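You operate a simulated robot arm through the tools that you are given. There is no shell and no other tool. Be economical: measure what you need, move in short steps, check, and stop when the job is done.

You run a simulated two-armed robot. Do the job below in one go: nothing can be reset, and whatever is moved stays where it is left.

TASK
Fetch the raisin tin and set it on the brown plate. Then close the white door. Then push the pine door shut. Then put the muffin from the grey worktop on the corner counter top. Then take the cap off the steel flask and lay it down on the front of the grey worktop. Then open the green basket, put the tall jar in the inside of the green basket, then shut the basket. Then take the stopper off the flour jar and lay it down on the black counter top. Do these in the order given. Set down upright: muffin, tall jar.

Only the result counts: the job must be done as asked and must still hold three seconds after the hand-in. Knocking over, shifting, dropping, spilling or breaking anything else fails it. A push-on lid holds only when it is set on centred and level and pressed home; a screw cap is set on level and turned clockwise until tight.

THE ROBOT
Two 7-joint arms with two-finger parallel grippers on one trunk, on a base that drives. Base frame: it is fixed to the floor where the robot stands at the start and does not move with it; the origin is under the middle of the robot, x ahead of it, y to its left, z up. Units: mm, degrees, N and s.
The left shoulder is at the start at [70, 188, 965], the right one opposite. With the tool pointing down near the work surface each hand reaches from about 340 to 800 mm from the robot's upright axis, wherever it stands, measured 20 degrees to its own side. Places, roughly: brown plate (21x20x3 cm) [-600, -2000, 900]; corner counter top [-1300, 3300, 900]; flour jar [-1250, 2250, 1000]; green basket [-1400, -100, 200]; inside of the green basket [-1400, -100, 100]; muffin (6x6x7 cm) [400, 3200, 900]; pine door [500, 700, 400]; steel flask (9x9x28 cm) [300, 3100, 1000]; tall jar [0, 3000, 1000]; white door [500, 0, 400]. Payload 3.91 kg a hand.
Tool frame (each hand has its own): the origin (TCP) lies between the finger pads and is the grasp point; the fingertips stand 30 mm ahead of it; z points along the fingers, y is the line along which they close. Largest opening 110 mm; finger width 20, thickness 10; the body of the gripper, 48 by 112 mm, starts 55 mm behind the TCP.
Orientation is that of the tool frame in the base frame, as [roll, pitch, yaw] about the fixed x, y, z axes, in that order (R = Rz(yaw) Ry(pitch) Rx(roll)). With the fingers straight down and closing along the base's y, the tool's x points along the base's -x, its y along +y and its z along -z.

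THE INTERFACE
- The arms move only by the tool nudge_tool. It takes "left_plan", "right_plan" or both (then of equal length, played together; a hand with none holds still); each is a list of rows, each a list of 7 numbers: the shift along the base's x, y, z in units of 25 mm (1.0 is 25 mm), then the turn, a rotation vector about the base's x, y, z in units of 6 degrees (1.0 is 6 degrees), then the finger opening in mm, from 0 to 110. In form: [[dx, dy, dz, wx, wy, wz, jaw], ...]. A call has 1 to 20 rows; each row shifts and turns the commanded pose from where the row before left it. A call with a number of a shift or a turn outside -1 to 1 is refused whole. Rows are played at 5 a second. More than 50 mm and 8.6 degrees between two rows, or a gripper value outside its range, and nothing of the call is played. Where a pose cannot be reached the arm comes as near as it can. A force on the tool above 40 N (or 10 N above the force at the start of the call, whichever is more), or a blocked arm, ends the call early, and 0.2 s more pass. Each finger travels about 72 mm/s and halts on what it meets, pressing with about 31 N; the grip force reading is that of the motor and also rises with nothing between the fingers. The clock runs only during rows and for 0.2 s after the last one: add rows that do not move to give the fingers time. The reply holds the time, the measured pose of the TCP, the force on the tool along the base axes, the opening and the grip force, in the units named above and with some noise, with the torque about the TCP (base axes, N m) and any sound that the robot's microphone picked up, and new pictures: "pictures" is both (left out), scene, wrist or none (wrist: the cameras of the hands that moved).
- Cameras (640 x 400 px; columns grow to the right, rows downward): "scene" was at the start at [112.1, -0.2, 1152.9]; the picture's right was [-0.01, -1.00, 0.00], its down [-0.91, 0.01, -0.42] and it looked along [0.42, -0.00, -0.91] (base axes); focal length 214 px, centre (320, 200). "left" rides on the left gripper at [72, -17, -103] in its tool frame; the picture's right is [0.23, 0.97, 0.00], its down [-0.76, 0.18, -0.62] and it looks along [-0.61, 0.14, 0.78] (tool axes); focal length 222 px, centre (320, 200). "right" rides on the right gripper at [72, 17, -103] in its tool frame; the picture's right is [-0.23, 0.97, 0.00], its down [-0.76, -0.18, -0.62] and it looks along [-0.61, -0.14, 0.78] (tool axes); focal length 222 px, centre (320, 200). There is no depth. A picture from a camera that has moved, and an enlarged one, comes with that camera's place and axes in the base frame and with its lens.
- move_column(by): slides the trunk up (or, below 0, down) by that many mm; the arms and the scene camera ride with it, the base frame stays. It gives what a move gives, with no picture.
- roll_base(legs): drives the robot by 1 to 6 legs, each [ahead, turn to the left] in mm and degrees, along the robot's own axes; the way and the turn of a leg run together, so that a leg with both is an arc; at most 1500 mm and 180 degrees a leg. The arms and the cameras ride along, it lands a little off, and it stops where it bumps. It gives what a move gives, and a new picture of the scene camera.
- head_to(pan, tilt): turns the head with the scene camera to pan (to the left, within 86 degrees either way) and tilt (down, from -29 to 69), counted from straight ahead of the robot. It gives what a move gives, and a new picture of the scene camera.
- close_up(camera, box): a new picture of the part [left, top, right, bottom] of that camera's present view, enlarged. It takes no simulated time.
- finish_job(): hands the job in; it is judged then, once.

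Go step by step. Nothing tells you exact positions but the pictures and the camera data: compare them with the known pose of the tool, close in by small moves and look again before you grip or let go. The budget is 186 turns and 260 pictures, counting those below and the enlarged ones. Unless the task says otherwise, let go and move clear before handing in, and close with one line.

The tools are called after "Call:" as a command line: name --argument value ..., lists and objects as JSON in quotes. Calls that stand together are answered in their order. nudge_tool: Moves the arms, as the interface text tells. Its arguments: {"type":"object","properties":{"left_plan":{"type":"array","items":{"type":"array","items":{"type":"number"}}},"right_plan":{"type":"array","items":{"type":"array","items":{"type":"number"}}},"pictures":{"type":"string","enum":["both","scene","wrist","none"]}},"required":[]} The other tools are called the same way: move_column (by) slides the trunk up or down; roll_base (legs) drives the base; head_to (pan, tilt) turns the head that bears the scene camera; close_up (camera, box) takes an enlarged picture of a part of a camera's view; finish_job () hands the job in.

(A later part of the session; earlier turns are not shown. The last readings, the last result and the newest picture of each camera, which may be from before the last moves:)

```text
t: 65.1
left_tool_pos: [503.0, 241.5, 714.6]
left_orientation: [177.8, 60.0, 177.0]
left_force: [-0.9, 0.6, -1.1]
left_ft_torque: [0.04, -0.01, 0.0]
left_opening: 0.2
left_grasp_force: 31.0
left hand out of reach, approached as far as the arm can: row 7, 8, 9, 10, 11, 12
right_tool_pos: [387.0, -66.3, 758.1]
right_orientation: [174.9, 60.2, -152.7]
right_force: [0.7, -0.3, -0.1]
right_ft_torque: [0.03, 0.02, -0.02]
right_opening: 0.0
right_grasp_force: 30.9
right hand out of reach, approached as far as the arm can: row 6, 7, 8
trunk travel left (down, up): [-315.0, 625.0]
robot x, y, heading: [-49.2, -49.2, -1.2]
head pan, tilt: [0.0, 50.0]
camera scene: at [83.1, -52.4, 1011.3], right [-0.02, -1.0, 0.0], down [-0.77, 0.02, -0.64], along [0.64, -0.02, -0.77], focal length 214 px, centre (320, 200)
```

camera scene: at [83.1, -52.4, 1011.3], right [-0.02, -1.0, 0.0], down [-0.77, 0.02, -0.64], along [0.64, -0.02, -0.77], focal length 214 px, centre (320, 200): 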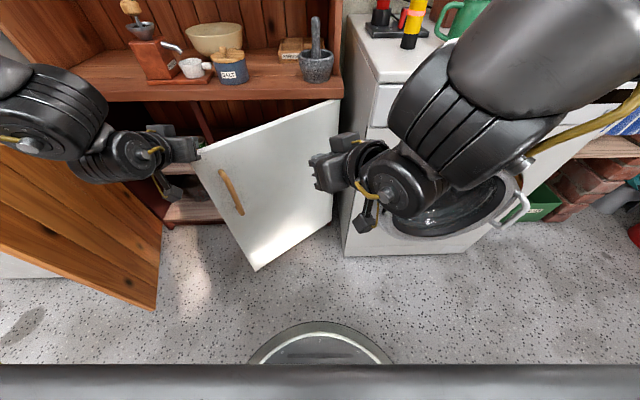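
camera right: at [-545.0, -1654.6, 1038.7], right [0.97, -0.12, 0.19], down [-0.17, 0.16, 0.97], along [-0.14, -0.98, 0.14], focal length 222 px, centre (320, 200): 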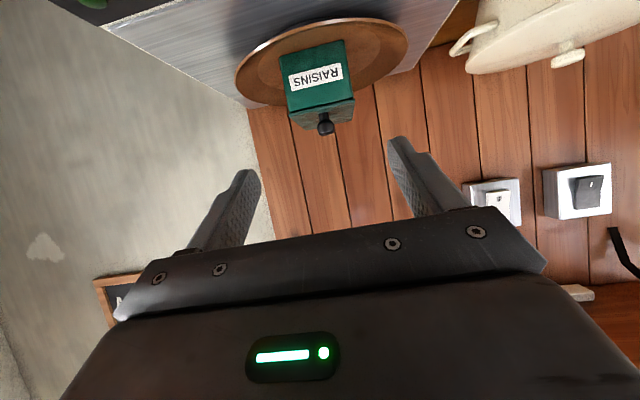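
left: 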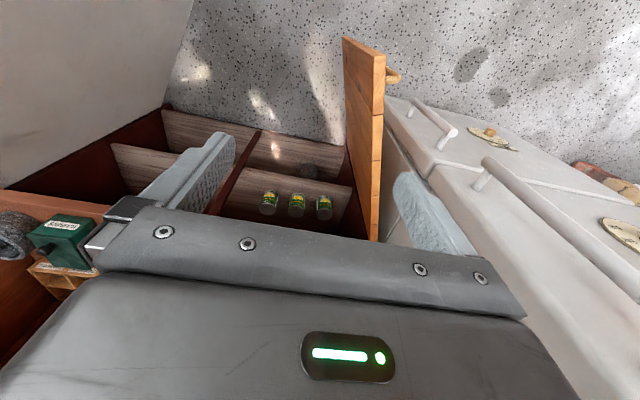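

The left hand is right at the door's free edge; I draw it back, then sideways in front of the outer face.

Call:
nudge_tool --left_plan '[[-0.8, 0, 0, 0, 0, 0, 0], [-0.8, 0, 0, 0, 0, 0, 0], [-0.8, 0, 0, 0, 0, 0, 0], [-0.8, -0.3, 0, 0, 0, 0, 0], [-0.2, -0.8, 0, 0, 0, 0, 0], [0, -0.8, 0, 0, 0, 0, 0], [0, -0.5, 0, 0, 0, 0, 0]]' --pictures "scene"

```text
t: 66.7
left_tool_pos: [474.3, 254.5, 714.4]
left_orientation: [177.6, 60.1, 177.2]
left_force: [-0.5, -0.4, 0.0]
left_ft_torque: [-0.02, -0.03, 0.04]
left_opening: 0.0
left_grasp_force: 30.6
left hand out of reach, approached as far as the arm can: row 1, 2, 3, 4, 5, 6, 7
right_tool_pos: [385.3, -66.0, 759.4]
right_orientation: [174.9, 60.1, -152.7]
right_force: [0.3, 0.0, 0.0]
right_ft_torque: [-0.01, 0.02, 0.0]
right_opening: 0.0
right_grasp_force: 31.1
trunk travel left (down, up): [-315.0, 625.0]
robot x, y, heading: [-46.4, -50.8, -1.5]
head pan, tilt: [0.0, 50.0]
camera scene: at [82.7, -52.6, 1011.4], right [-0.02, -1.0, 0.0], down [-0.77, 0.02, -0.64], along [0.64, -0.02, -0.77], focal length 214 px, centre (320, 200)
```

scene: 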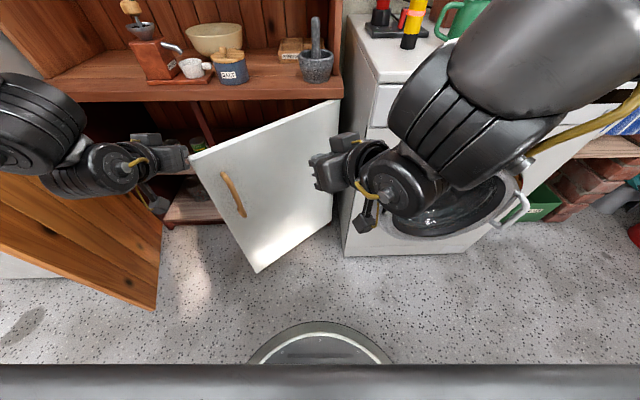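

The arm is folded to its inner limit, so I back the base 130 mm to bring the hand clear in front of the door.

Call:
roll_base --legs '[[-130, 0]]'

Call:
nudge_tool --left_plan '[[0.2, -0.8, -0.2, 0, 0, 0, 0], [0.2, -0.8, -0.2, 0, 0, 0, 0], [0.2, -0.8, -0.2, 0, 0, 0, 0], [0, 0, 0, 0, 0, 0, 0]]' --pictures "scene"

```text
t: 68.0
left_tool_pos: [342.8, 257.9, 715.2]
left_orientation: [177.6, 60.0, 177.2]
left_force: [0.2, 0.2, 0.8]
left_ft_torque: [0.03, 0.01, 0.01]
left_opening: 0.0
left_grasp_force: 31.5
right_tool_pos: [253.8, -63.6, 758.6]
right_orientation: [175.0, 60.2, -152.7]
right_force: [-0.8, -0.7, 0.5]
right_ft_torque: [-0.01, 0.01, -0.04]
right_opening: 0.2
right_grasp_force: 31.0
trunk travel left (down, up): [-315.0, 625.0]
robot x, y, heading: [-177.8, -47.8, -1.5]
head pan, tilt: [0.0, 50.0]
camera scene: at [-48.9, -49.5, 1011.6], right [-0.03, -1.0, 0.0], down [-0.77, 0.02, -0.64], along [0.64, -0.02, -0.77], focal length 214 px, centre (320, 200)
```

scene: 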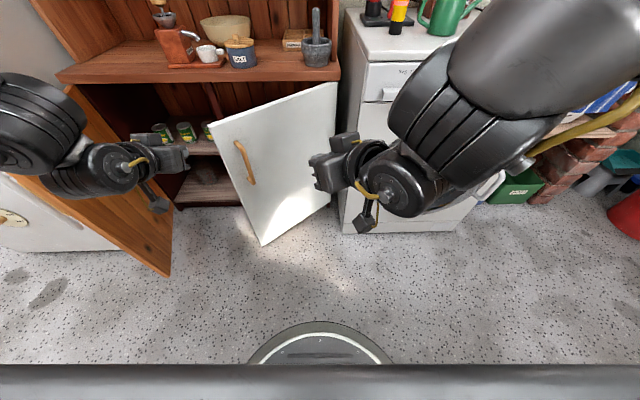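

```text
t: 69.0
left_tool_pos: [375.1, 239.2, 694.0]
left_orientation: [177.7, 60.0, 177.0]
left_force: [0.9, -0.9, -0.3]
left_ft_torque: [0.01, 0.02, 0.02]
left_opening: 0.0
left_grasp_force: 31.0
left hand out of reach, approached as far as the arm can: row 1, 2, 3
right_tool_pos: [255.8, -63.1, 759.6]
right_orientation: [175.0, 60.3, -152.8]
right_force: [-0.4, -0.1, 0.1]
right_ft_torque: [0.04, 0.03, 0.01]
right_opening: 0.0
right_grasp_force: 31.1
trunk travel left (down, up): [-315.0, 625.0]
robot x, y, heading: [-175.3, -45.4, -1.8]
head pan, tilt: [0.0, 50.0]
camera scene: at [-48.0, -49.5, 1011.4], right [-0.03, -1.0, 0.0], down [-0.77, 0.02, -0.64], along [0.64, -0.02, -0.77], focal length 214 px, centre (320, 200)
```

scene: 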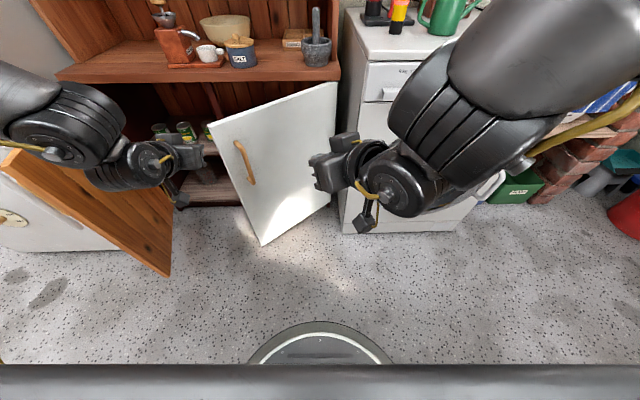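

Now diagonal forward in front of the outer face, then push ahead.

Call:
nudge_tool --left_plan '[[0.7, -0.8, -0.2, 0, 0, 0, 0], [0.7, -0.8, -0.2, 0, 0, 0, 0], [0.7, -0.5, -0.2, 0, 0, 0, 0], [0.8, 0, 0, 0, 0, 0, 0], [0.8, 0, 0, 0, 0, 0, 0], [0.8, 0.2, 0, 0, 0, 0, 0], [0.8, 0.2, 0, 0, 0, 0, 0], [0.8, 0.2, 0, 0, 0, 0, 0]]' --pictures "scene"

```text
t: 70.4
left_tool_pos: [500.1, 199.1, 677.5]
left_orientation: [177.8, 60.2, 177.0]
left_force: [0.2, 0.0, -0.9]
left_ft_torque: [0.03, -0.03, 0.01]
left_opening: 0.0
left_grasp_force: 31.2
left hand out of reach, approached as far as the arm can: row 1, 2
right_tool_pos: [256.0, -66.2, 759.4]
right_orientation: [175.8, 60.3, -152.3]
right_force: [0.0, -0.2, 0.1]
right_ft_torque: [0.02, 0.02, 0.0]
right_opening: 0.1
right_grasp_force: 31.3
trunk travel left (down, up): [-315.0, 625.0]
robot x, y, heading: [-177.6, -48.1, -1.7]
head pan, tilt: [0.0, 50.0]
stopped in row 7 (right hand): the arm was blocked; the commanded pose is now the measured one
camera scene: at [-47.5, -49.7, 1011.1], right [-0.03, -1.0, 0.0], down [-0.77, 0.02, -0.64], along [0.64, -0.02, -0.77], focal length 214 px, centre (320, 200)
```

scene: 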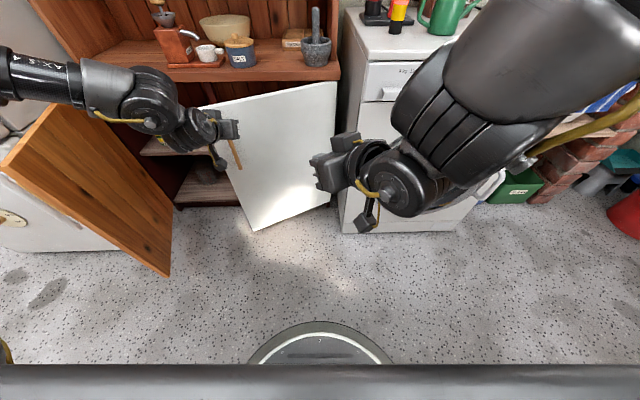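

The door moves on. I continue the push while freeing the right hand upward.

Call:
nudge_tool --left_plan '[[0.8, 0.2, 0, 0, 0, 0, 0], [0.8, 0.1, 0, 0, 0, 0, 0], [0.8, 0.1, 0, 0, 0, 0, 0], [0.8, 0, 0, 0, 0, 0, 0], [0.8, 0, 0, 0, 0, 0, 0]]' --right_plan '[[0.4, -0.4, 0.8, 0, 0, 0, 0], [0.4, -0.4, 0.8, 0, 0, 0, 0], [0.4, -0.4, 0.8, 0, 0, 0, 0], [0.4, -0.4, 0.8, 0, 0, 0, 0], [0.4, -0.4, 0.8, 0, 0, 0, 0]]' --pictures "scene"

```text
t: 71.6
left_tool_pos: [588.2, 220.5, 685.3]
left_orientation: [177.9, 60.1, 176.9]
left_force: [-0.5, 1.0, 0.2]
left_ft_torque: [0.02, 0.0, 0.0]
left_opening: 0.0
left_grasp_force: 30.8
left hand out of reach, approached as far as the arm can: row 4, 5
right_tool_pos: [275.1, -86.0, 800.1]
right_orientation: [176.0, 60.2, -152.3]
right_force: [0.5, -1.0, 0.2]
right_ft_torque: [-0.03, 0.0, 0.01]
right_opening: 0.3
right_grasp_force: 30.9
right hand out of reach, approached as far as the arm can: row 3, 4, 5
trunk travel left (down, up): [-315.0, 625.0]
robot x, y, heading: [-177.6, -43.9, -1.6]
head pan, tilt: [0.0, 50.0]
camera scene: at [-48.1, -49.4, 1011.4], right [-0.03, -1.0, 0.0], down [-0.77, 0.02, -0.64], along [0.64, -0.02, -0.77], focal length 214 px, centre (320, 200)
```

scene: 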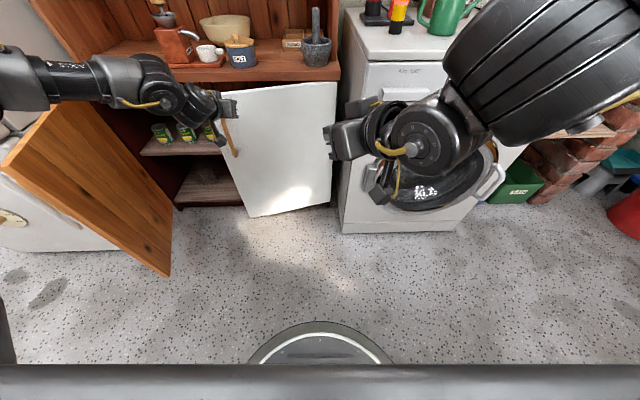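

Now I use the base to push the last bit.

Call:
roll_base --legs '[[100, 0]]'

```text
t: 72.9
left_tool_pos: [681.6, 221.3, 684.6]
left_orientation: [177.9, 59.7, 177.2]
left_force: [-0.1, 0.4, 1.2]
left_ft_torque: [-0.01, 0.03, 0.01]
left_opening: 0.0
left_grasp_force: 31.6
right_tool_pos: [371.7, -86.4, 800.4]
right_orientation: [175.8, 60.2, -152.1]
right_force: [-0.3, -0.6, -0.1]
right_ft_torque: [-0.02, 0.01, -0.02]
right_opening: 0.0
right_grasp_force: 31.2
trunk travel left (down, up): [-315.0, 625.0]
robot x, y, heading: [-78.0, -46.6, -1.3]
head pan, tilt: [0.0, 50.0]
stopped in leg 1: the force on the tool passed its limit (the readings are from after the stop); the commanded pose is now the measured one
camera scene: at [48.6, -51.3, 1011.4], right [-0.02, -1.0, 0.0], down [-0.77, 0.02, -0.64], along [0.64, -0.01, -0.77], focal length 214 px, centre (320, 200)
```

scene: 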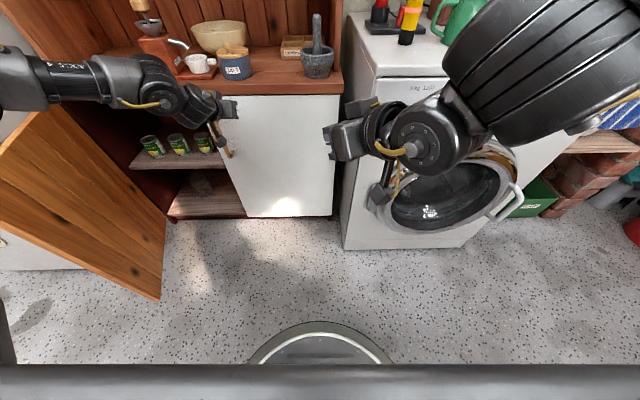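

The push met the stop; I check whether the white door is flush.

Call:
close_up --camera "scene" --box '[190, 60, 370, 230]'

```text
2.35 times, centred on (280, 145) of scene
camera zoom: at [48.6, -51.3, 1011.4], right [-0.02, -1.0, 0.0], down [-0.77, 0.02, -0.64], along [0.64, -0.01, -0.77], focal length 505 px, centre (414, 329)
```

zoom: 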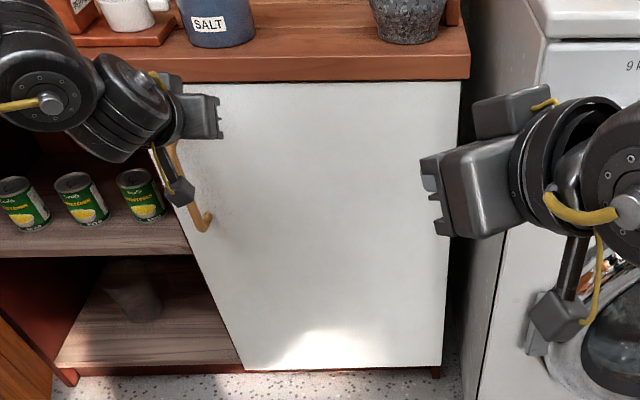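

The white door appears shut. I back off, and bring the left hand back to pointing down at a comfortable place.

Call:
roll_base --legs '[[-250, 0]]'

Call:
nudge_tool --left_plan '[[-0.9, 0.2, 0.5, 0, 1, 0, 0], [-0.9, 0.2, 0.5, 0, 1, 0, 0], [-0.9, 0.2, 0.5, 0, 1, 0, 0], [-0.9, 0.2, 0.5, 0, 1, 0, 0], [-0.9, 0.2, 0.5, 0, 1, 0, 0], [-0.9, 0.2, 0.5, 0, 1, 0, 0], [-0.9, 0.2, 0.6, 0, 1, 0, 0], [-0.9, 0.2, 0.6, 0, 1, 0, 0], [-0.9, 0.2, 0.6, 0, 1, 0, 0], [-0.9, 0.2, 0.6, 0, 1, 0, 0], [-0.9, 0.4, 0.6, 0, 0, 0, 0], [-0.9, 0.4, 0.6, 0, 0, 0, 0]]' --pictures "scene"

```text
t: 74.7
left_tool_pos: [428.8, 226.3, 684.6]
left_orientation: [177.9, 59.8, 177.1]
left_force: [0.1, -0.2, 0.1]
left_ft_torque: [-0.02, 0.02, 0.01]
left_opening: 0.1
left_grasp_force: 30.9
right_tool_pos: [118.7, -81.7, 799.6]
right_orientation: [175.8, 60.3, -152.1]
right_force: [0.3, 0.1, 0.4]
right_ft_torque: [-0.01, -0.01, 0.02]
right_opening: 0.3
right_grasp_force: 31.5
trunk travel left (down, up): [-315.0, 625.0]
robot x, y, heading: [-334.7, -45.1, -1.5]
head pan, tilt: [0.0, 50.0]
camera scene: at [-205.2, -45.9, 1011.5], right [-0.02, -1.0, 0.0], down [-0.77, 0.02, -0.64], along [0.64, -0.01, -0.77], focal length 214 px, centre (320, 200)
```

scene: 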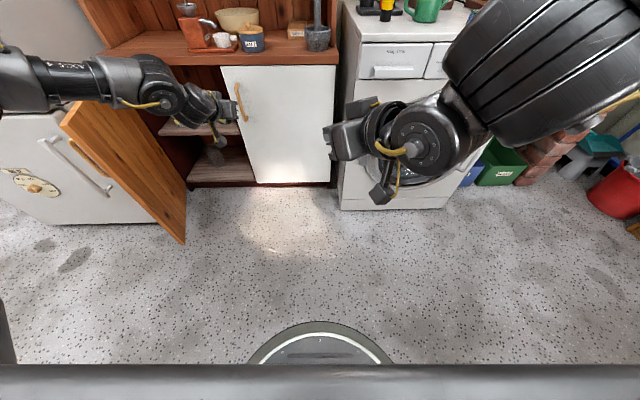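

```text
t: 77.3
left_tool_pos: [143.2, 303.0, 835.9]
left_orientation: [-179.4, -0.1, 178.6]
left_force: [0.0, 0.3, -0.3]
left_ft_torque: [0.01, 0.02, -0.02]
left_opening: 0.3
left_grasp_force: 31.2
left hand out of reach, approached as far as the arm can: row 9, 10
right_tool_pos: [118.4, -80.5, 799.9]
right_orientation: [175.8, 60.2, -152.2]
right_force: [-0.1, 0.8, -0.9]
right_ft_torque: [-0.04, 0.02, 0.0]
right_opening: 0.0
right_grasp_force: 30.2
trunk travel left (down, up): [-315.0, 625.0]
robot x, y, heading: [-332.6, -42.2, -1.2]
head pan, tilt: [0.0, 50.0]
camera scene: at [-205.1, -45.9, 1011.5], right [-0.02, -1.0, 0.0], down [-0.77, 0.02, -0.64], along [0.64, -0.01, -0.77], focal length 214 px, centre (320, 200)
```

scene: 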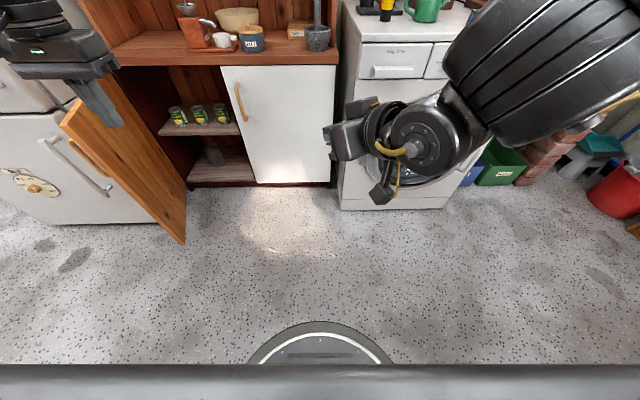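

The white door is shut. I shift the base left about 360 mm for the pine door.

Call:
roll_base --legs '[[0, 91.2], [370, 0], [0, -90]]'

Call:
head_to --pan 25 --tilt 45

```text
t: 87.3
left_tool_pos: [118.8, 695.4, 835.3]
left_orientation: [-179.6, -0.3, -178.5]
left_force: [0.4, -0.3, -0.4]
left_ft_torque: [0.03, 0.0, -0.02]
left_opening: 0.0
left_grasp_force: 31.0
right_tool_pos: [114.4, 310.3, 799.9]
right_orientation: [175.7, 60.1, -149.0]
right_force: [-0.1, -0.6, -0.6]
right_ft_torque: [-0.02, 0.04, 0.01]
right_opening: 0.1
right_grasp_force: 30.8
trunk travel left (down, up): [-315.0, 625.0]
robot x, y, heading: [-341.0, 322.7, 2.1]
head pan, tilt: [0.0, 50.0]
camera scene: at [-210.7, 328.0, 1011.4], right [0.03, -1.0, 0.0], down [-0.77, -0.02, -0.64], along [0.64, 0.02, -0.77], focal length 214 px, centre (320, 200)
```

scene: 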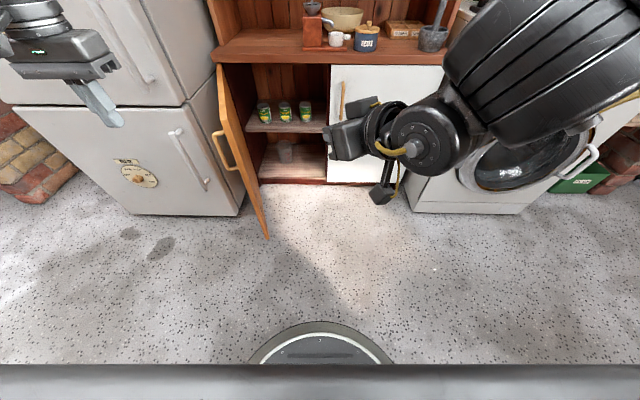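

```text
t: 88.2
left_tool_pos: [117.9, 694.6, 834.7]
left_orientation: [-179.5, -0.1, -178.4]
left_force: [-0.4, 0.2, 0.2]
left_ft_torque: [0.0, 0.01, 0.0]
left_opening: 0.0
left_grasp_force: 30.7
right_tool_pos: [114.5, 311.5, 799.7]
right_orientation: [175.7, 60.3, -149.1]
right_force: [-0.3, -0.7, 0.2]
right_ft_torque: [0.0, -0.05, 0.0]
right_opening: 0.0
right_grasp_force: 30.6
trunk travel left (down, up): [-315.0, 625.0]
robot x, y, heading: [-341.0, 325.5, 1.6]
head pan, tilt: [25.0, 45.0]
camera scene: at [-215.1, 362.3, 1018.3], right [0.45, -0.89, 0.0], down [-0.63, -0.32, -0.71], along [0.63, 0.32, -0.71], focal length 214 px, centre (320, 200)
```

scene: 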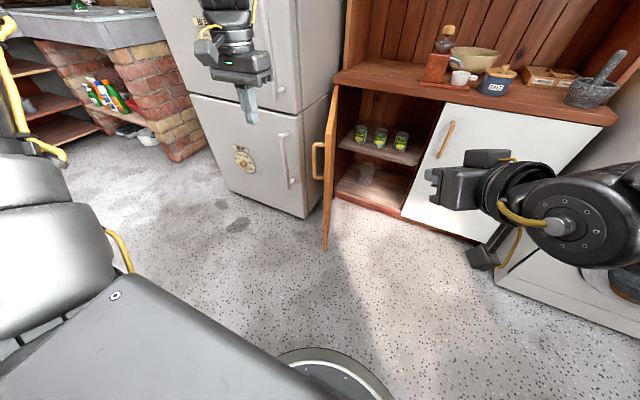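

The pine door's free edge is near (305, 600). I drive forward 200 mm, with the left hand then coming down on its outer side.

Call:
roll_base --legs '[[200, 0]]'

Call:
nudge_tool --left_plan '[[0.9, 0.1, 0, 0, 0, 0, 0], [0.9, 0.1, 0, 0, 0, 0, 0], [0.9, 0, 0, 0, 0, 0, 0], [0.9, 0, 0, 0, 0, 0, 0], [0, 0, -1, 0, 0, 0, 0], [0, 0, -1, 0, 0, 0, 0], [0, 0, -1, 0, 0, 0, 0], [0, 0, 0, 0, 0, 0, 0]]'

```text
t: 89.8
left_tool_pos: [321.0, 700.4, 834.5]
left_orientation: [-179.5, -0.3, -178.5]
left_force: [0.7, 0.3, -0.3]
left_ft_torque: [0.02, 0.04, -0.01]
left_opening: 0.0
left_grasp_force: 31.1
right_tool_pos: [316.1, 315.1, 800.0]
right_orientation: [175.7, 60.2, -149.3]
right_force: [0.0, -0.6, -0.8]
right_ft_torque: [-0.01, 0.01, 0.0]
right_opening: 0.0
right_grasp_force: 30.1
trunk travel left (down, up): [-315.0, 625.0]
robot x, y, heading: [-141.6, 332.1, 1.5]
head pan, tilt: [25.0, 45.0]
camera scene: at [-13.8, 368.4, 1018.2], right [0.45, -0.89, 0.0], down [-0.63, -0.32, -0.71], along [0.63, 0.32, -0.71], focal length 214 px, centre (320, 200)
```

scene: 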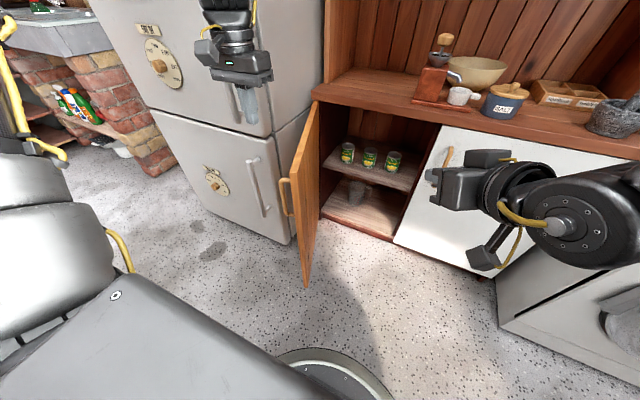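

```text
t: 91.6
left_tool_pos: [375.7, 714.0, 729.0]
left_orientation: [-179.6, -0.2, -178.5]
left_force: [0.2, -0.6, 0.1]
left_ft_torque: [0.01, 0.03, -0.03]
left_opening: 0.3
left_grasp_force: 31.1
left hand out of reach, approached as far as the arm can: row 2, 3, 4
right_tool_pos: [314.7, 315.5, 798.8]
right_orientation: [175.7, 60.1, -149.1]
right_force: [-0.1, 0.2, -0.8]
right_ft_torque: [-0.02, -0.02, 0.0]
right_opening: 0.0
right_grasp_force: 30.8
trunk travel left (down, up): [-315.0, 625.0]
robot x, y, heading: [-138.2, 330.8, 1.6]
head pan, tilt: [25.0, 45.0]
camera scene: at [-14.8, 368.2, 1018.3], right [0.45, -0.89, 0.0], down [-0.63, -0.32, -0.71], along [0.63, 0.32, -0.71], focal length 214 px, centre (320, 200)
camera left: at [304.5, 695.4, 832.5], right [-0.25, 0.97, -0.01], down [0.76, 0.2, 0.62], along [0.6, 0.15, -0.79], focal length 222 px, centre (320, 200)
```

scene: 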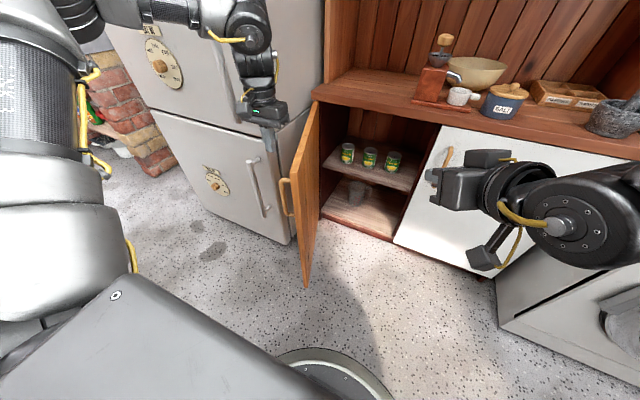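
left: 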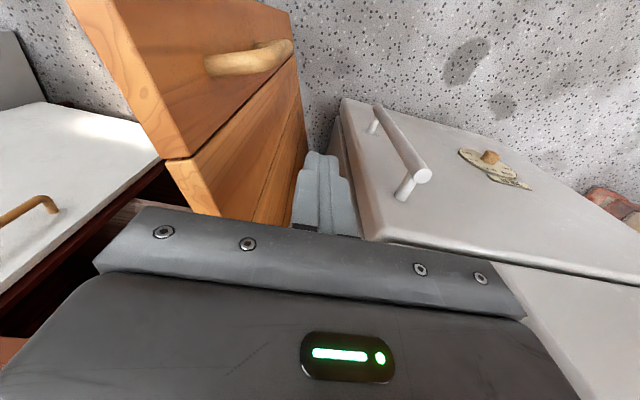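

The fingers are beside the door's outer face. I lower and push it along its arc.

Call:
nudge_tool --left_plan '[[0, 0, -1, 0, 0, 0, 0], [0, 0, -1, 0, 0, 0, 0], [0, -0.8, 0, 0, 0, 0, 0], [0, -0.8, 0, 0, 0, 0, 0], [0, -0.8, 0, 0, 0, 0, 0], [0.4, -0.9, 0, 0, 0, 0, 0], [0.4, -0.9, 0, 0, 0, 0, 0], [0.4, -0.9, 0, 0, 0, 0, 0], [0.4, -0.9, 0, 0, 0, 0, 0], [0.5, -0.9, 0, 0, 0, 0, 0], [0.7, -0.75, 0, 0, 0, 0, 0], [0.7, -0.75, 0, 0, 0, 0, 0], [0.7, -0.75, 0, 0, 0, 0, 0], [0.7, -0.75, 0, 0, 0, 0, 0]]' --pictures "scene"

```text
t: 94.6
left_tool_pos: [378.0, 598.5, 660.8]
left_orientation: [-179.3, -0.1, -178.5]
left_force: [0.7, -0.2, 4.1]
left_ft_torque: [-0.12, -0.11, 0.01]
left_opening: 0.0
left_grasp_force: 30.7
left hand out of reach, approached as far as the arm can: row 7, 8, 9, 10, 11, 12, 13, 14
right_tool_pos: [314.4, 317.3, 799.6]
right_orientation: [175.7, 60.2, -149.2]
right_force: [0.9, 0.8, 0.6]
right_ft_torque: [-0.05, 0.0, 0.04]
right_opening: 0.1
right_grasp_force: 30.7
trunk travel left (down, up): [-315.0, 625.0]
robot x, y, heading: [-141.6, 328.1, 1.5]
head pan, tilt: [25.0, 45.0]
camera scene: at [-15.1, 368.1, 1018.4], right [0.45, -0.89, 0.0], down [-0.63, -0.32, -0.71], along [0.63, 0.32, -0.71], focal length 214 px, centre (320, 200)
```

scene: 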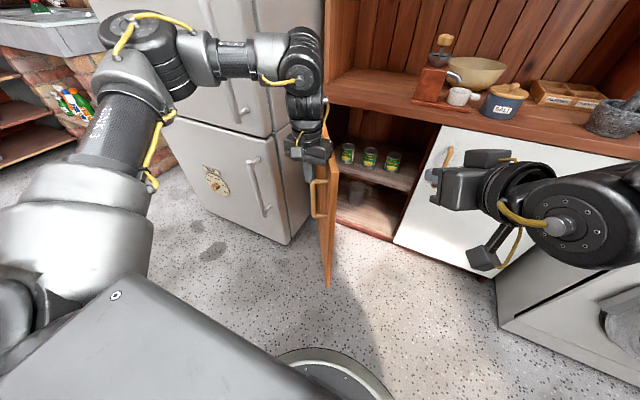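

The arm hit a joint limit; I let the tool yaw clockwise while pushing on.

Call:
nudge_tool --left_plan '[[0.1, -0.2, 0.3, 0, 0, -1, 0], [0.2, -0.4, 0.3, 0, 0, -1, 0], [0.4, -0.8, 0, 0, 0, -1, 0], [0.4, -0.8, 0, 0, 0, -1, 0], [0.6, -0.8, 0, 0, 0, -1, 0], [0.6, -0.8, 0, 0, 0, -1, 0], [0.6, -0.8, 0, 0, 0, -1, 0]]' --pictures "scene"

```text
t: 96.2
left_tool_pos: [366.9, 593.2, 660.5]
left_orientation: [-179.5, -0.1, 139.4]
left_force: [-0.1, 0.6, 0.0]
left_ft_torque: [-0.04, -0.01, 0.0]
left_opening: 0.1
left_grasp_force: 31.2
left hand out of reach, approached as far as the arm can: row 1, 2, 3, 4, 5, 6, 7
right_tool_pos: [315.3, 315.8, 799.7]
right_orientation: [175.7, 60.3, -149.3]
right_force: [0.9, 0.5, -0.4]
right_ft_torque: [0.01, 0.0, -0.02]
right_opening: 0.3
right_grasp_force: 31.5
trunk travel left (down, up): [-315.0, 625.0]
robot x, y, heading: [-136.5, 334.5, 1.7]
head pan, tilt: [25.0, 45.0]
camera scene: at [-14.9, 368.2, 1018.3], right [0.45, -0.89, 0.0], down [-0.63, -0.32, -0.71], along [0.63, 0.32, -0.71], focal length 214 px, centre (320, 200)
```

scene: 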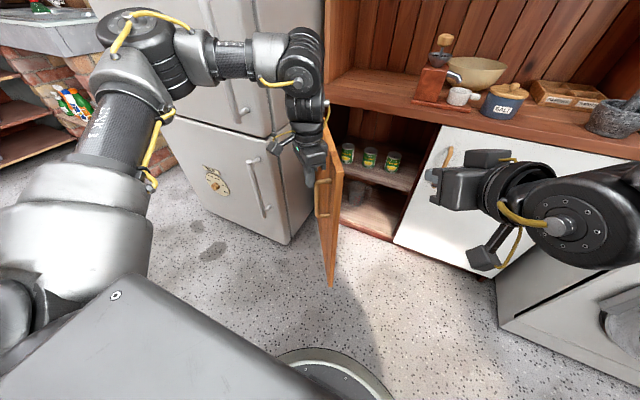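

Position is limited by the arm, so I swing the base instead: a small right arc carries the hand and the door along.

Call:
roll_base --legs '[[70, -10]]'

```text
t: 97.3
left_tool_pos: [474.3, 498.9, 662.8]
left_orientation: [-179.7, 0.0, 129.7]
left_force: [2.3, 3.9, 5.9]
left_ft_torque: [-0.04, -0.22, 0.16]
left_opening: 0.1
left_grasp_force: 31.6
right_tool_pos: [376.1, 234.9, 798.9]
right_orientation: [175.6, 60.2, -159.0]
right_force: [-0.4, -0.6, 0.4]
right_ft_torque: [0.03, 0.01, -0.01]
right_opening: 0.0
right_grasp_force: 30.7
trunk travel left (down, up): [-315.0, 625.0]
robot x, y, heading: [-67.7, 323.4, -8.3]
head pan, tilt: [25.0, 45.0]
camera scene: at [60.0, 342.6, 1018.3], right [0.29, -0.96, 0.0], down [-0.68, -0.21, -0.71], along [0.68, 0.21, -0.71], focal length 214 px, centre (320, 200)
```

scene: 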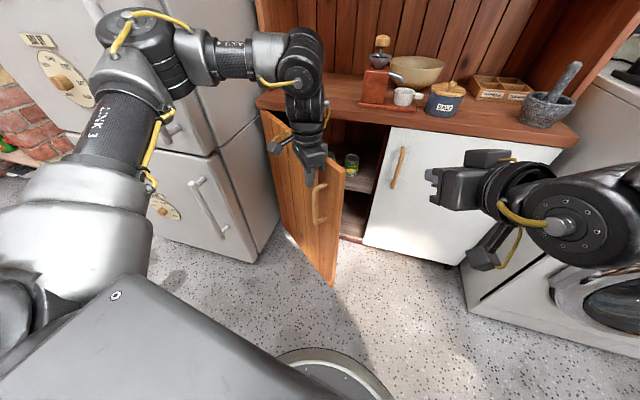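

Works well. Another arc.

Call:
roll_base --legs '[[90, -7]]'

```text
t: 98.4
left_tool_pos: [579.2, 414.1, 661.7]
left_orientation: [-179.7, -0.2, 122.8]
left_force: [0.4, 3.1, 5.5]
left_ft_torque: [-0.04, -0.25, 0.09]
left_opening: 0.0
left_grasp_force: 31.1
right_tool_pos: [449.0, 164.3, 798.6]
right_orientation: [175.6, 60.2, -166.0]
right_force: [0.6, -0.1, 0.0]
right_ft_torque: [-0.01, 0.04, 0.02]
right_opening: 0.2
right_grasp_force: 31.2
trunk travel left (down, up): [-315.0, 625.0]
robot x, y, heading: [15.8, 308.6, -15.1]
head pan, tilt: [25.0, 45.0]
camera scene: at [148.7, 309.5, 1018.3], right [0.17, -0.98, 0.0], down [-0.7, -0.12, -0.71], along [0.7, 0.12, -0.71], focal length 214 px, centre (320, 200)
```

scene: 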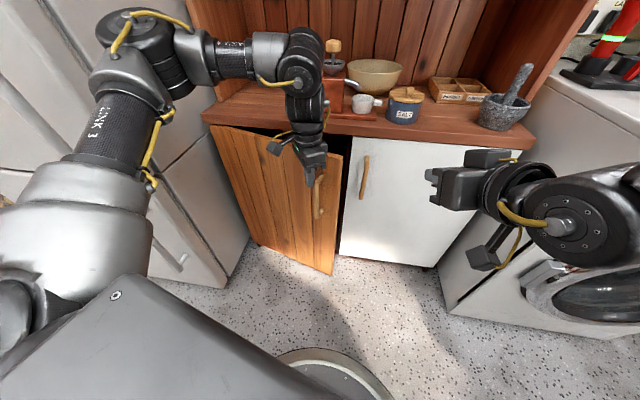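

The door is about 18° open. I tilt the left hand forward so that only the fingertips reach under the counter edge.

Call:
nudge_tool --left_plan '[[-0.6, 0, 0, 0, -1, 0, 0], [-0.6, 0, 0, 0, -1, 0, 0], [-0.4, 0, 0, 0, -1, 0, 0], [-0.3, 0, 0, 0, -1, 0, 0], [-0.2, 0, 0, 0, -1, 0, 0], [0, 0, 0, 0, -1, 0, 0], [0, 0, 0, 0, -1, 0, 0], [0, 0, 0, 0, -1, 0, 0], [0, 0, 0, 0, 0, 0, 0]]' --pictures "scene"

```text
t: 100.4
left_tool_pos: [580.4, 473.8, 675.7]
left_orientation: [137.6, 23.7, 113.3]
left_force: [0.1, -0.7, 0.8]
left_ft_torque: [0.01, -0.02, -0.02]
left_opening: 0.3
left_grasp_force: 31.1
left hand out of reach, approached as far as the arm can: row 4, 5, 6, 7, 8
right_tool_pos: [448.7, 163.8, 799.0]
right_orientation: [175.6, 60.2, -166.1]
right_force: [0.0, -0.1, 0.5]
right_ft_torque: [-0.03, -0.03, -0.04]
right_opening: 0.4
right_grasp_force: 31.2
trunk travel left (down, up): [-315.0, 625.0]
robot x, y, heading: [15.9, 310.4, -14.9]
head pan, tilt: [25.0, 45.0]
camera scene: at [148.8, 309.7, 1018.3], right [0.17, -0.98, 0.0], down [-0.7, -0.12, -0.71], along [0.7, 0.12, -0.71], focal length 214 px, centre (320, 200)
```

scene: 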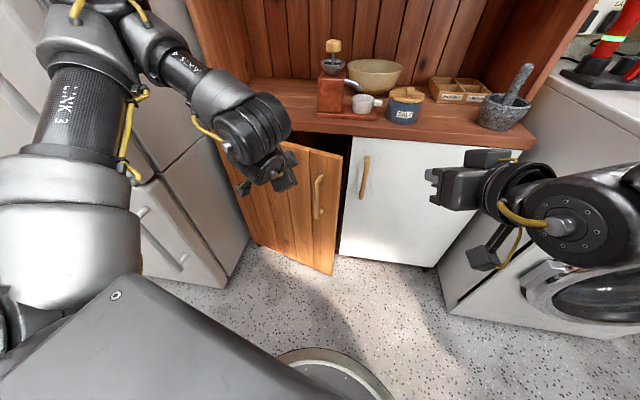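

Now I drive forward to push the door home with the fingertips.

Call:
roll_base --legs '[[130, 4]]'

```text
t: 101.7
left_tool_pos: [680.9, 482.4, 675.7]
left_orientation: [137.9, 23.8, 116.9]
left_force: [-2.5, -0.7, 0.0]
left_ft_torque: [-0.03, 0.02, -0.03]
left_opening: 0.0
left_grasp_force: 30.6
right_tool_pos: [572.9, 165.1, 798.9]
right_orientation: [175.5, 60.2, -162.4]
right_force: [0.4, -0.2, 0.5]
right_ft_torque: [0.02, 0.02, 0.0]
right_opening: 0.0
right_grasp_force: 30.9
trunk travel left (down, up): [-315.0, 625.0]
robot x, y, heading: [130.4, 282.6, -11.6]
head pan, tilt: [25.0, 45.0]
stopped in leg 1: the force on the tool passed its limit (the readings are from after the stop); the commanded pose is now the measured one
camera scene: at [263.3, 291.2, 1018.3], right [0.24, -0.97, 0.0], down [-0.69, -0.17, -0.71], along [0.69, 0.17, -0.71], focal length 214 px, centre (320, 200)
```

scene: 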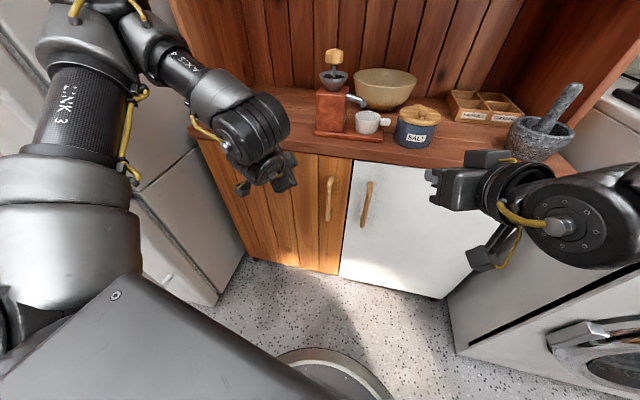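

Both doors look shut. I back off and check, then raise the trunk.

Call:
roll_base --legs '[[-430, 0]]'

Call:
close_up --camera "scene" --box '[180, 40, 460, 240]'

Call:
move_column --by 330

```text
t: 104.3
left_tool_pos: [267.9, 565.6, 673.9]
left_orientation: [137.8, 23.7, 116.8]
left_force: [0.1, -0.5, -0.2]
left_ft_torque: [-0.02, -0.02, 0.0]
left_opening: 0.0
left_grasp_force: 30.8
right_tool_pos: [158.0, 246.8, 799.8]
right_orientation: [175.7, 60.2, -162.6]
right_force: [-0.6, 0.2, 0.2]
right_ft_torque: [-0.02, 0.04, -0.01]
right_opening: 0.0
right_grasp_force: 31.2
trunk travel left (down, up): [-315.0, 625.0]
robot x, y, heading: [-279.2, 365.6, -11.3]
head pan, tilt: [25.0, 45.0]
camera scene: at [-150.9, 374.1, 1018.4], right [0.23, -0.97, 0.0], down [-0.69, -0.17, -0.71], along [0.69, 0.17, -0.71], focal length 214 px, centre (320, 200)
```

scene: 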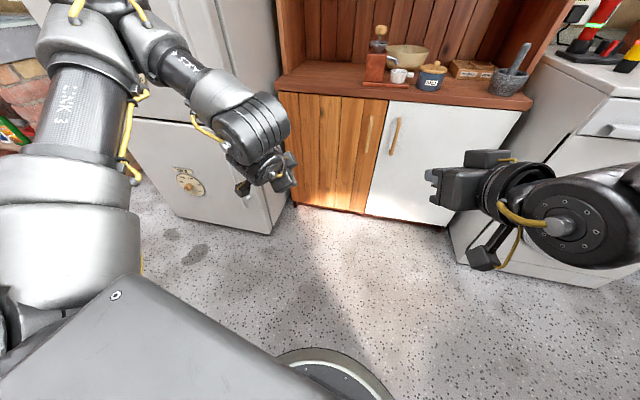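

```text
2.00 times, centred on (320, 140) of scene
camera zoom: at [-150.9, 374.1, 1018.4], right [0.23, -0.97, 0.0], down [-0.69, -0.17, -0.71], along [0.69, 0.17, -0.71], focal length 429 px, centre (320, 320)
```

zoom: 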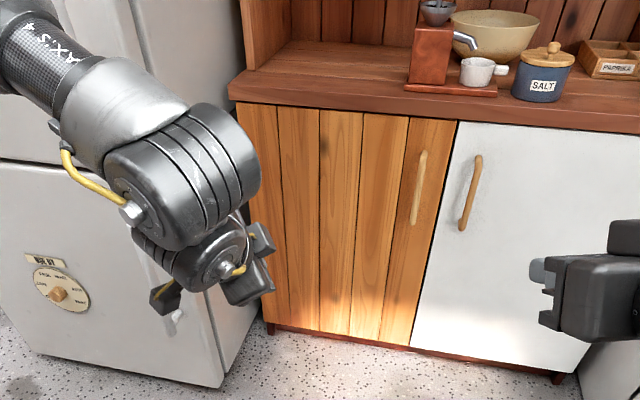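

```text
t: 107.6
left_tool_pos: [268.3, 563.4, 1004.5]
left_orientation: [137.9, 23.5, 116.6]
left_force: [0.0, -0.9, 0.6]
left_ft_torque: [-0.01, -0.02, 0.0]
left_opening: 0.0
left_grasp_force: 31.3
right_tool_pos: [159.2, 248.0, 1128.3]
right_orientation: [175.6, 60.2, -162.7]
right_force: [0.6, 0.1, 0.0]
right_ft_torque: [-0.01, -0.01, 0.0]
right_opening: 0.1
right_grasp_force: 30.5
trunk travel left (down, up): [-645.0, 295.0]
robot x, y, heading: [-282.1, 362.6, -11.3]
head pan, tilt: [25.0, 45.0]
```

Both doors are flush. I now turn left and drive toward the grey worktop area.

Call:
roll_base --legs '[[0, 101.3], [1300, 0]]'

Call:
head_to --pan 0 --tilt 22

```text
t: 118.6
left_tool_pos: [-662.3, 2184.1, 1004.9]
left_orientation: [137.8, 23.6, -139.3]
left_force: [-0.7, -0.3, 0.8]
left_ft_torque: [0.0, 0.0, -0.01]
left_opening: 0.0
left_grasp_force: 31.1
right_tool_pos: [-328.9, 2154.8, 1129.3]
right_orientation: [175.6, 60.1, -58.6]
right_force: [-0.6, -0.4, 0.2]
right_ft_torque: [-0.01, 0.0, 0.02]
right_opening: 0.2
right_grasp_force: 30.8
trunk travel left (down, up): [-645.0, 295.0]
robot x, y, heading: [-338.2, 1700.1, 92.7]
head pan, tilt: [25.0, 45.0]
camera scene: at [-375.2, 1822.4, 1348.3], right [0.89, 0.46, 0.0], down [0.33, -0.63, -0.71], along [-0.33, 0.63, -0.71], focal length 214 px, centre (320, 200)
```

scene: 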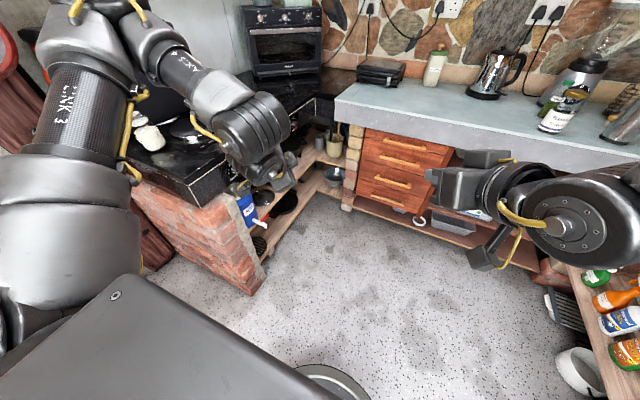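

```text
t: 119.5
left_tool_pos: [-663.6, 2183.5, 1005.1]
left_orientation: [138.0, 23.7, -139.3]
left_force: [0.1, 0.3, 0.0]
left_ft_torque: [0.01, 0.0, 0.01]
left_opening: 0.0
left_grasp_force: 31.0
right_tool_pos: [-329.3, 2153.6, 1128.8]
right_orientation: [175.6, 60.2, -58.6]
right_force: [0.4, 0.1, 0.0]
right_ft_torque: [-0.01, 0.01, -0.01]
right_opening: 0.0
right_grasp_force: 31.0
trunk travel left (down, up): [-645.0, 295.0]
robot x, y, heading: [-334.1, 1703.0, 92.3]
head pan, tilt: [0.0, 22.0]
camera scene: at [-341.8, 1842.9, 1383.7], right [1.0, 0.04, 0.0], down [0.02, -0.38, -0.93], along [-0.04, 0.93, -0.38], focal length 214 px, centre (320, 200)
```

scene: 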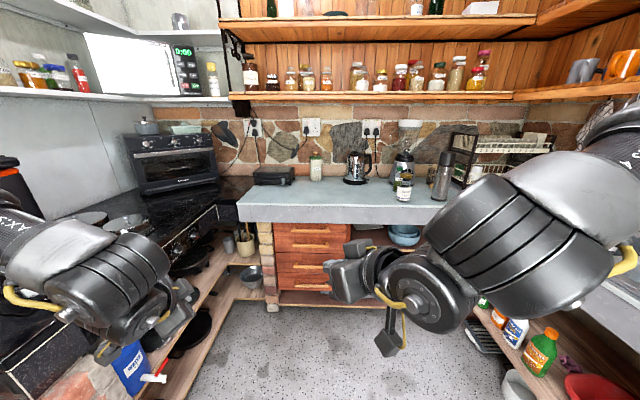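

I see the grey worktop ahead with flask, jars and more. I zoom in on both halves.

Call:
close_up --camera "scene" --box '[230, 110, 480, 260]'

Call:
close_up --camera "scene" --box '[400, 100, 600, 220]'

Call:
close_up --camera "scene" --box '[0, 100, 250, 250]'

```text
2.56 times, centred on (355, 185) of scene
camera zoom: at [-341.8, 1842.9, 1383.7], right [1.0, 0.04, 0.0], down [0.02, -0.38, -0.93], along [-0.04, 0.93, -0.38], focal length 549 px, centre (230, 238)
```

zoom: 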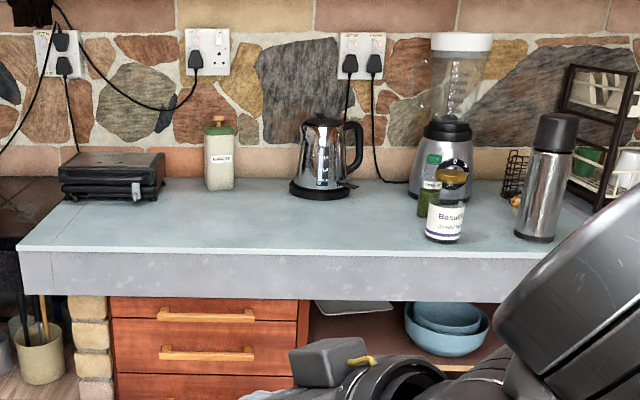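

```text
3.20 times, centred on (500, 160) of scene
camera zoom: at [-341.8, 1842.9, 1383.7], right [1.0, 0.04, 0.0], down [0.02, -0.38, -0.93], along [-0.04, 0.93, -0.38], focal length 686 px, centre (-256, 328)
```

zoom: 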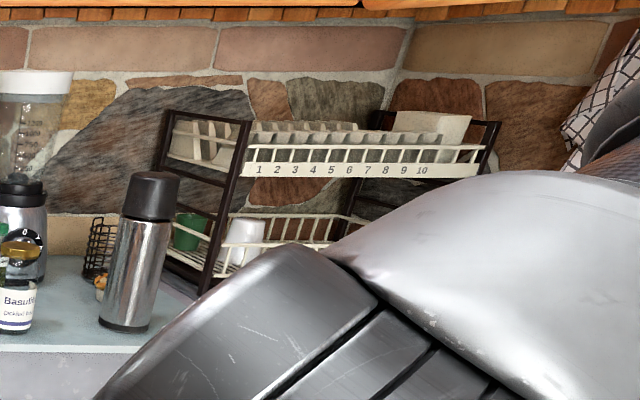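

```text
2.56 times, centred on (125, 175) of scene
camera zoom: at [-341.8, 1842.9, 1383.7], right [1.0, 0.04, 0.0], down [0.02, -0.38, -0.93], along [-0.04, 0.93, -0.38], focal length 549 px, centre (819, 264)
```

zoom: 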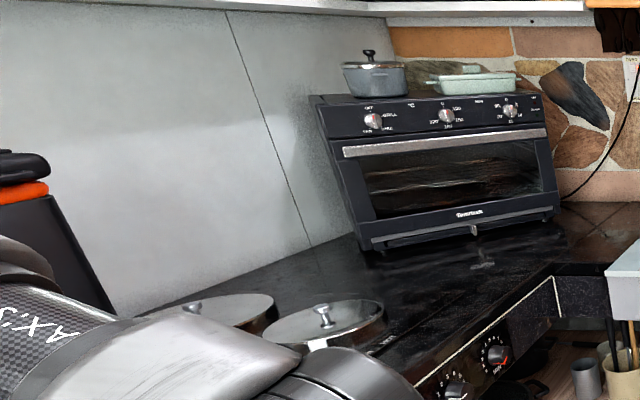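

The flask (≈(345, 3100)), the "Basu…" jar (≈(98, 3060)) and the muffin behind the flask (≈(340, 3228)) are on the grey worktop, top z≈893. I first return both hands to straight-down poses.

Call:
nudge_tool --left_plan '[[0, 0, 0.4, -0.955, -0.297, 0, 110], [0, 0, 0.4, -0.955, -0.297, 0, 110], [0, 0, 0.4, -0.955, -0.297, 0, 110], [0, 0, 0.4, -0.955, -0.297, 0, 110], [0, 0, 0.4, -0.955, -0.297, 0, 110], [0, 0, 0.4, -0.955, -0.297, 0, 110], [0, 0, 0.4, -0.955, -0.297, 0, 110], [0, 0, 0.4, -0.955, -0.297, 0, 110], [0, 0, 0, 0, 0, 1, 110], [0, 0, 0, 0, 0, 1, 110], [0, 0, 0, 0, 0, 1, 110], [0, 0, 0, 0, 0, 1, 110], [0, 0, 0, 0, 0, 1, 110], [0, 0, 0, 0, 0, 1, 110], [0, 0, 0, 0, 0, 1, 110]]' --right_plan '[[0.5, 0, 0, -0.8, -0.594, 0, 110], [0.5, 0, 0, -0.8, -0.594, 0, 110], [0.5, 0, 0, -0.8, -0.594, 0, 110], [0.5, 0, 0, -0.8, -0.594, 0, 110], [0.5, 0, 0, -0.8, -0.594, 0, 110], [0.5, 0, 0, -0.8, -0.594, 0, 110], [0.5, 0, 0, -0.8, -0.594, 0, 110], [0.5, 0, 0, -0.8, -0.594, 0, 110], [0.5, 0, 0, -0.8, -0.594, 0, 110], [0.5, 0, 0, -0.8, -0.594, 0, 110], [0.5, 0, 0, 0, 0, -1, 110], [0.5, 0, 0, 0, 0, -1, 110], [0.5, 0, 0, 0, 0, -1, 110], [0.5, 0, 0, 0, 0, -1, 110], [0, 0, 0, 0, 0, -1, 110]]' --pictures "scene"

```text
t: 122.7
left_tool_pos: [-663.4, 2183.6, 1083.3]
left_orientation: [-179.1, -0.2, -87.9]
left_force: [-0.2, -0.6, -0.6]
left_ft_torque: [0.0, -0.03, -0.01]
left_opening: 110.2
left_grasp_force: 0.0
right_tool_pos: [-274.6, 2156.1, 1127.4]
right_orientation: [176.0, 57.2, -88.6]
right_force: [-0.1, -0.1, -1.2]
right_ft_torque: [0.04, 0.02, 0.0]
right_opening: 110.0
right_grasp_force: 0.0
right hand out of reach, approached as far as the arm can: row 1, 2, 3, 4, 5, 6, 7, 8, 9, 10
trunk travel left (down, up): [-645.0, 295.0]
robot x, y, heading: [-336.4, 1698.6, 92.5]
head pan, tilt: [0.0, 22.0]
camera scene: at [-342.4, 1844.3, 1383.6], right [1.0, 0.04, 0.0], down [0.02, -0.38, -0.93], along [-0.04, 0.93, -0.38], focal length 214 px, centre (320, 200)
```

scene: 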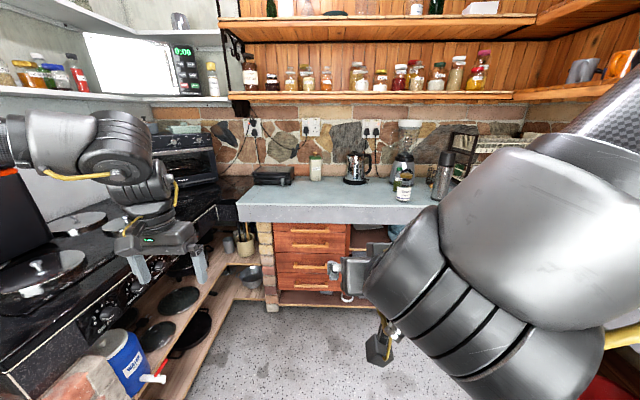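

The right hand needs more room to unfold; I move it out and to the right while tilting.

Call:
nudge_tool --right_plan '[[0.6, 1, 0, 0, 0, 0, 110], [0.6, 1, 0, 0, 0, 0, 110], [0.6, 1, 0, 0, 0, 0, 110], [0.5, 0.4, 0, -0.9, 0, 0, 110], [0.5, 0, 0, -0.9, 0, 0, 110], [0.5, 0, 0, -0.9, 0, 0, 110], [0.5, 0, 0, -0.9, 0, 0, 110], [0.5, 0, 0, -0.9, 0, 0, 110], [0.5, 0, 0, -0.9, 0, 0, 110], [0.5, 0, 0, -0.9, 0, 0, 110], [0, 0, 0, -0.9, 0, 0, 110], [0, 0, 0, -0.9, 0, 0, 110], [0, 0, 0, -0.9, 0, 0, 110]]' --pictures "scene"

```text
t: 125.5
left_tool_pos: [-664.0, 2184.1, 1083.0]
left_orientation: [-179.1, -0.2, -87.9]
left_force: [-0.3, 0.1, 0.4]
left_ft_torque: [0.0, -0.02, 0.01]
left_opening: 109.9
left_grasp_force: 0.0
right_tool_pos: [-207.2, 2193.3, 1112.6]
right_orientation: [174.7, 3.1, -89.2]
right_force: [-0.1, -0.3, -0.6]
right_ft_torque: [0.02, -0.01, -0.02]
right_opening: 110.2
right_grasp_force: 0.0
right hand out of reach, approached as far as the arm can: row 6, 8, 9, 10, 11, 12, 13
trunk travel left (down, up): [-645.0, 295.0]
robot x, y, heading: [-333.0, 1700.2, 92.7]
head pan, tilt: [0.0, 22.0]
camera scene: at [-341.9, 1843.8, 1383.6], right [1.0, 0.04, 0.0], down [0.02, -0.38, -0.93], along [-0.04, 0.93, -0.38], focal length 214 px, centre (320, 200)
```

scene: 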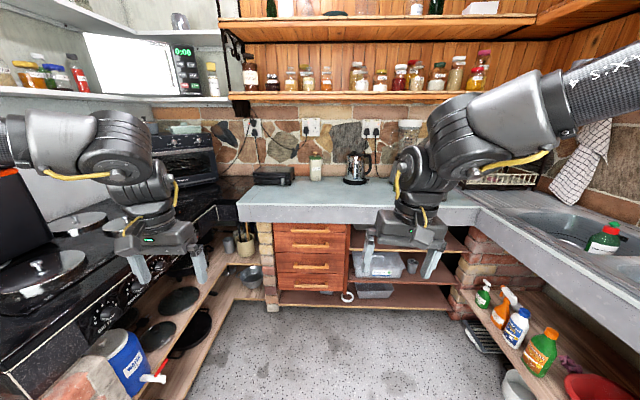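

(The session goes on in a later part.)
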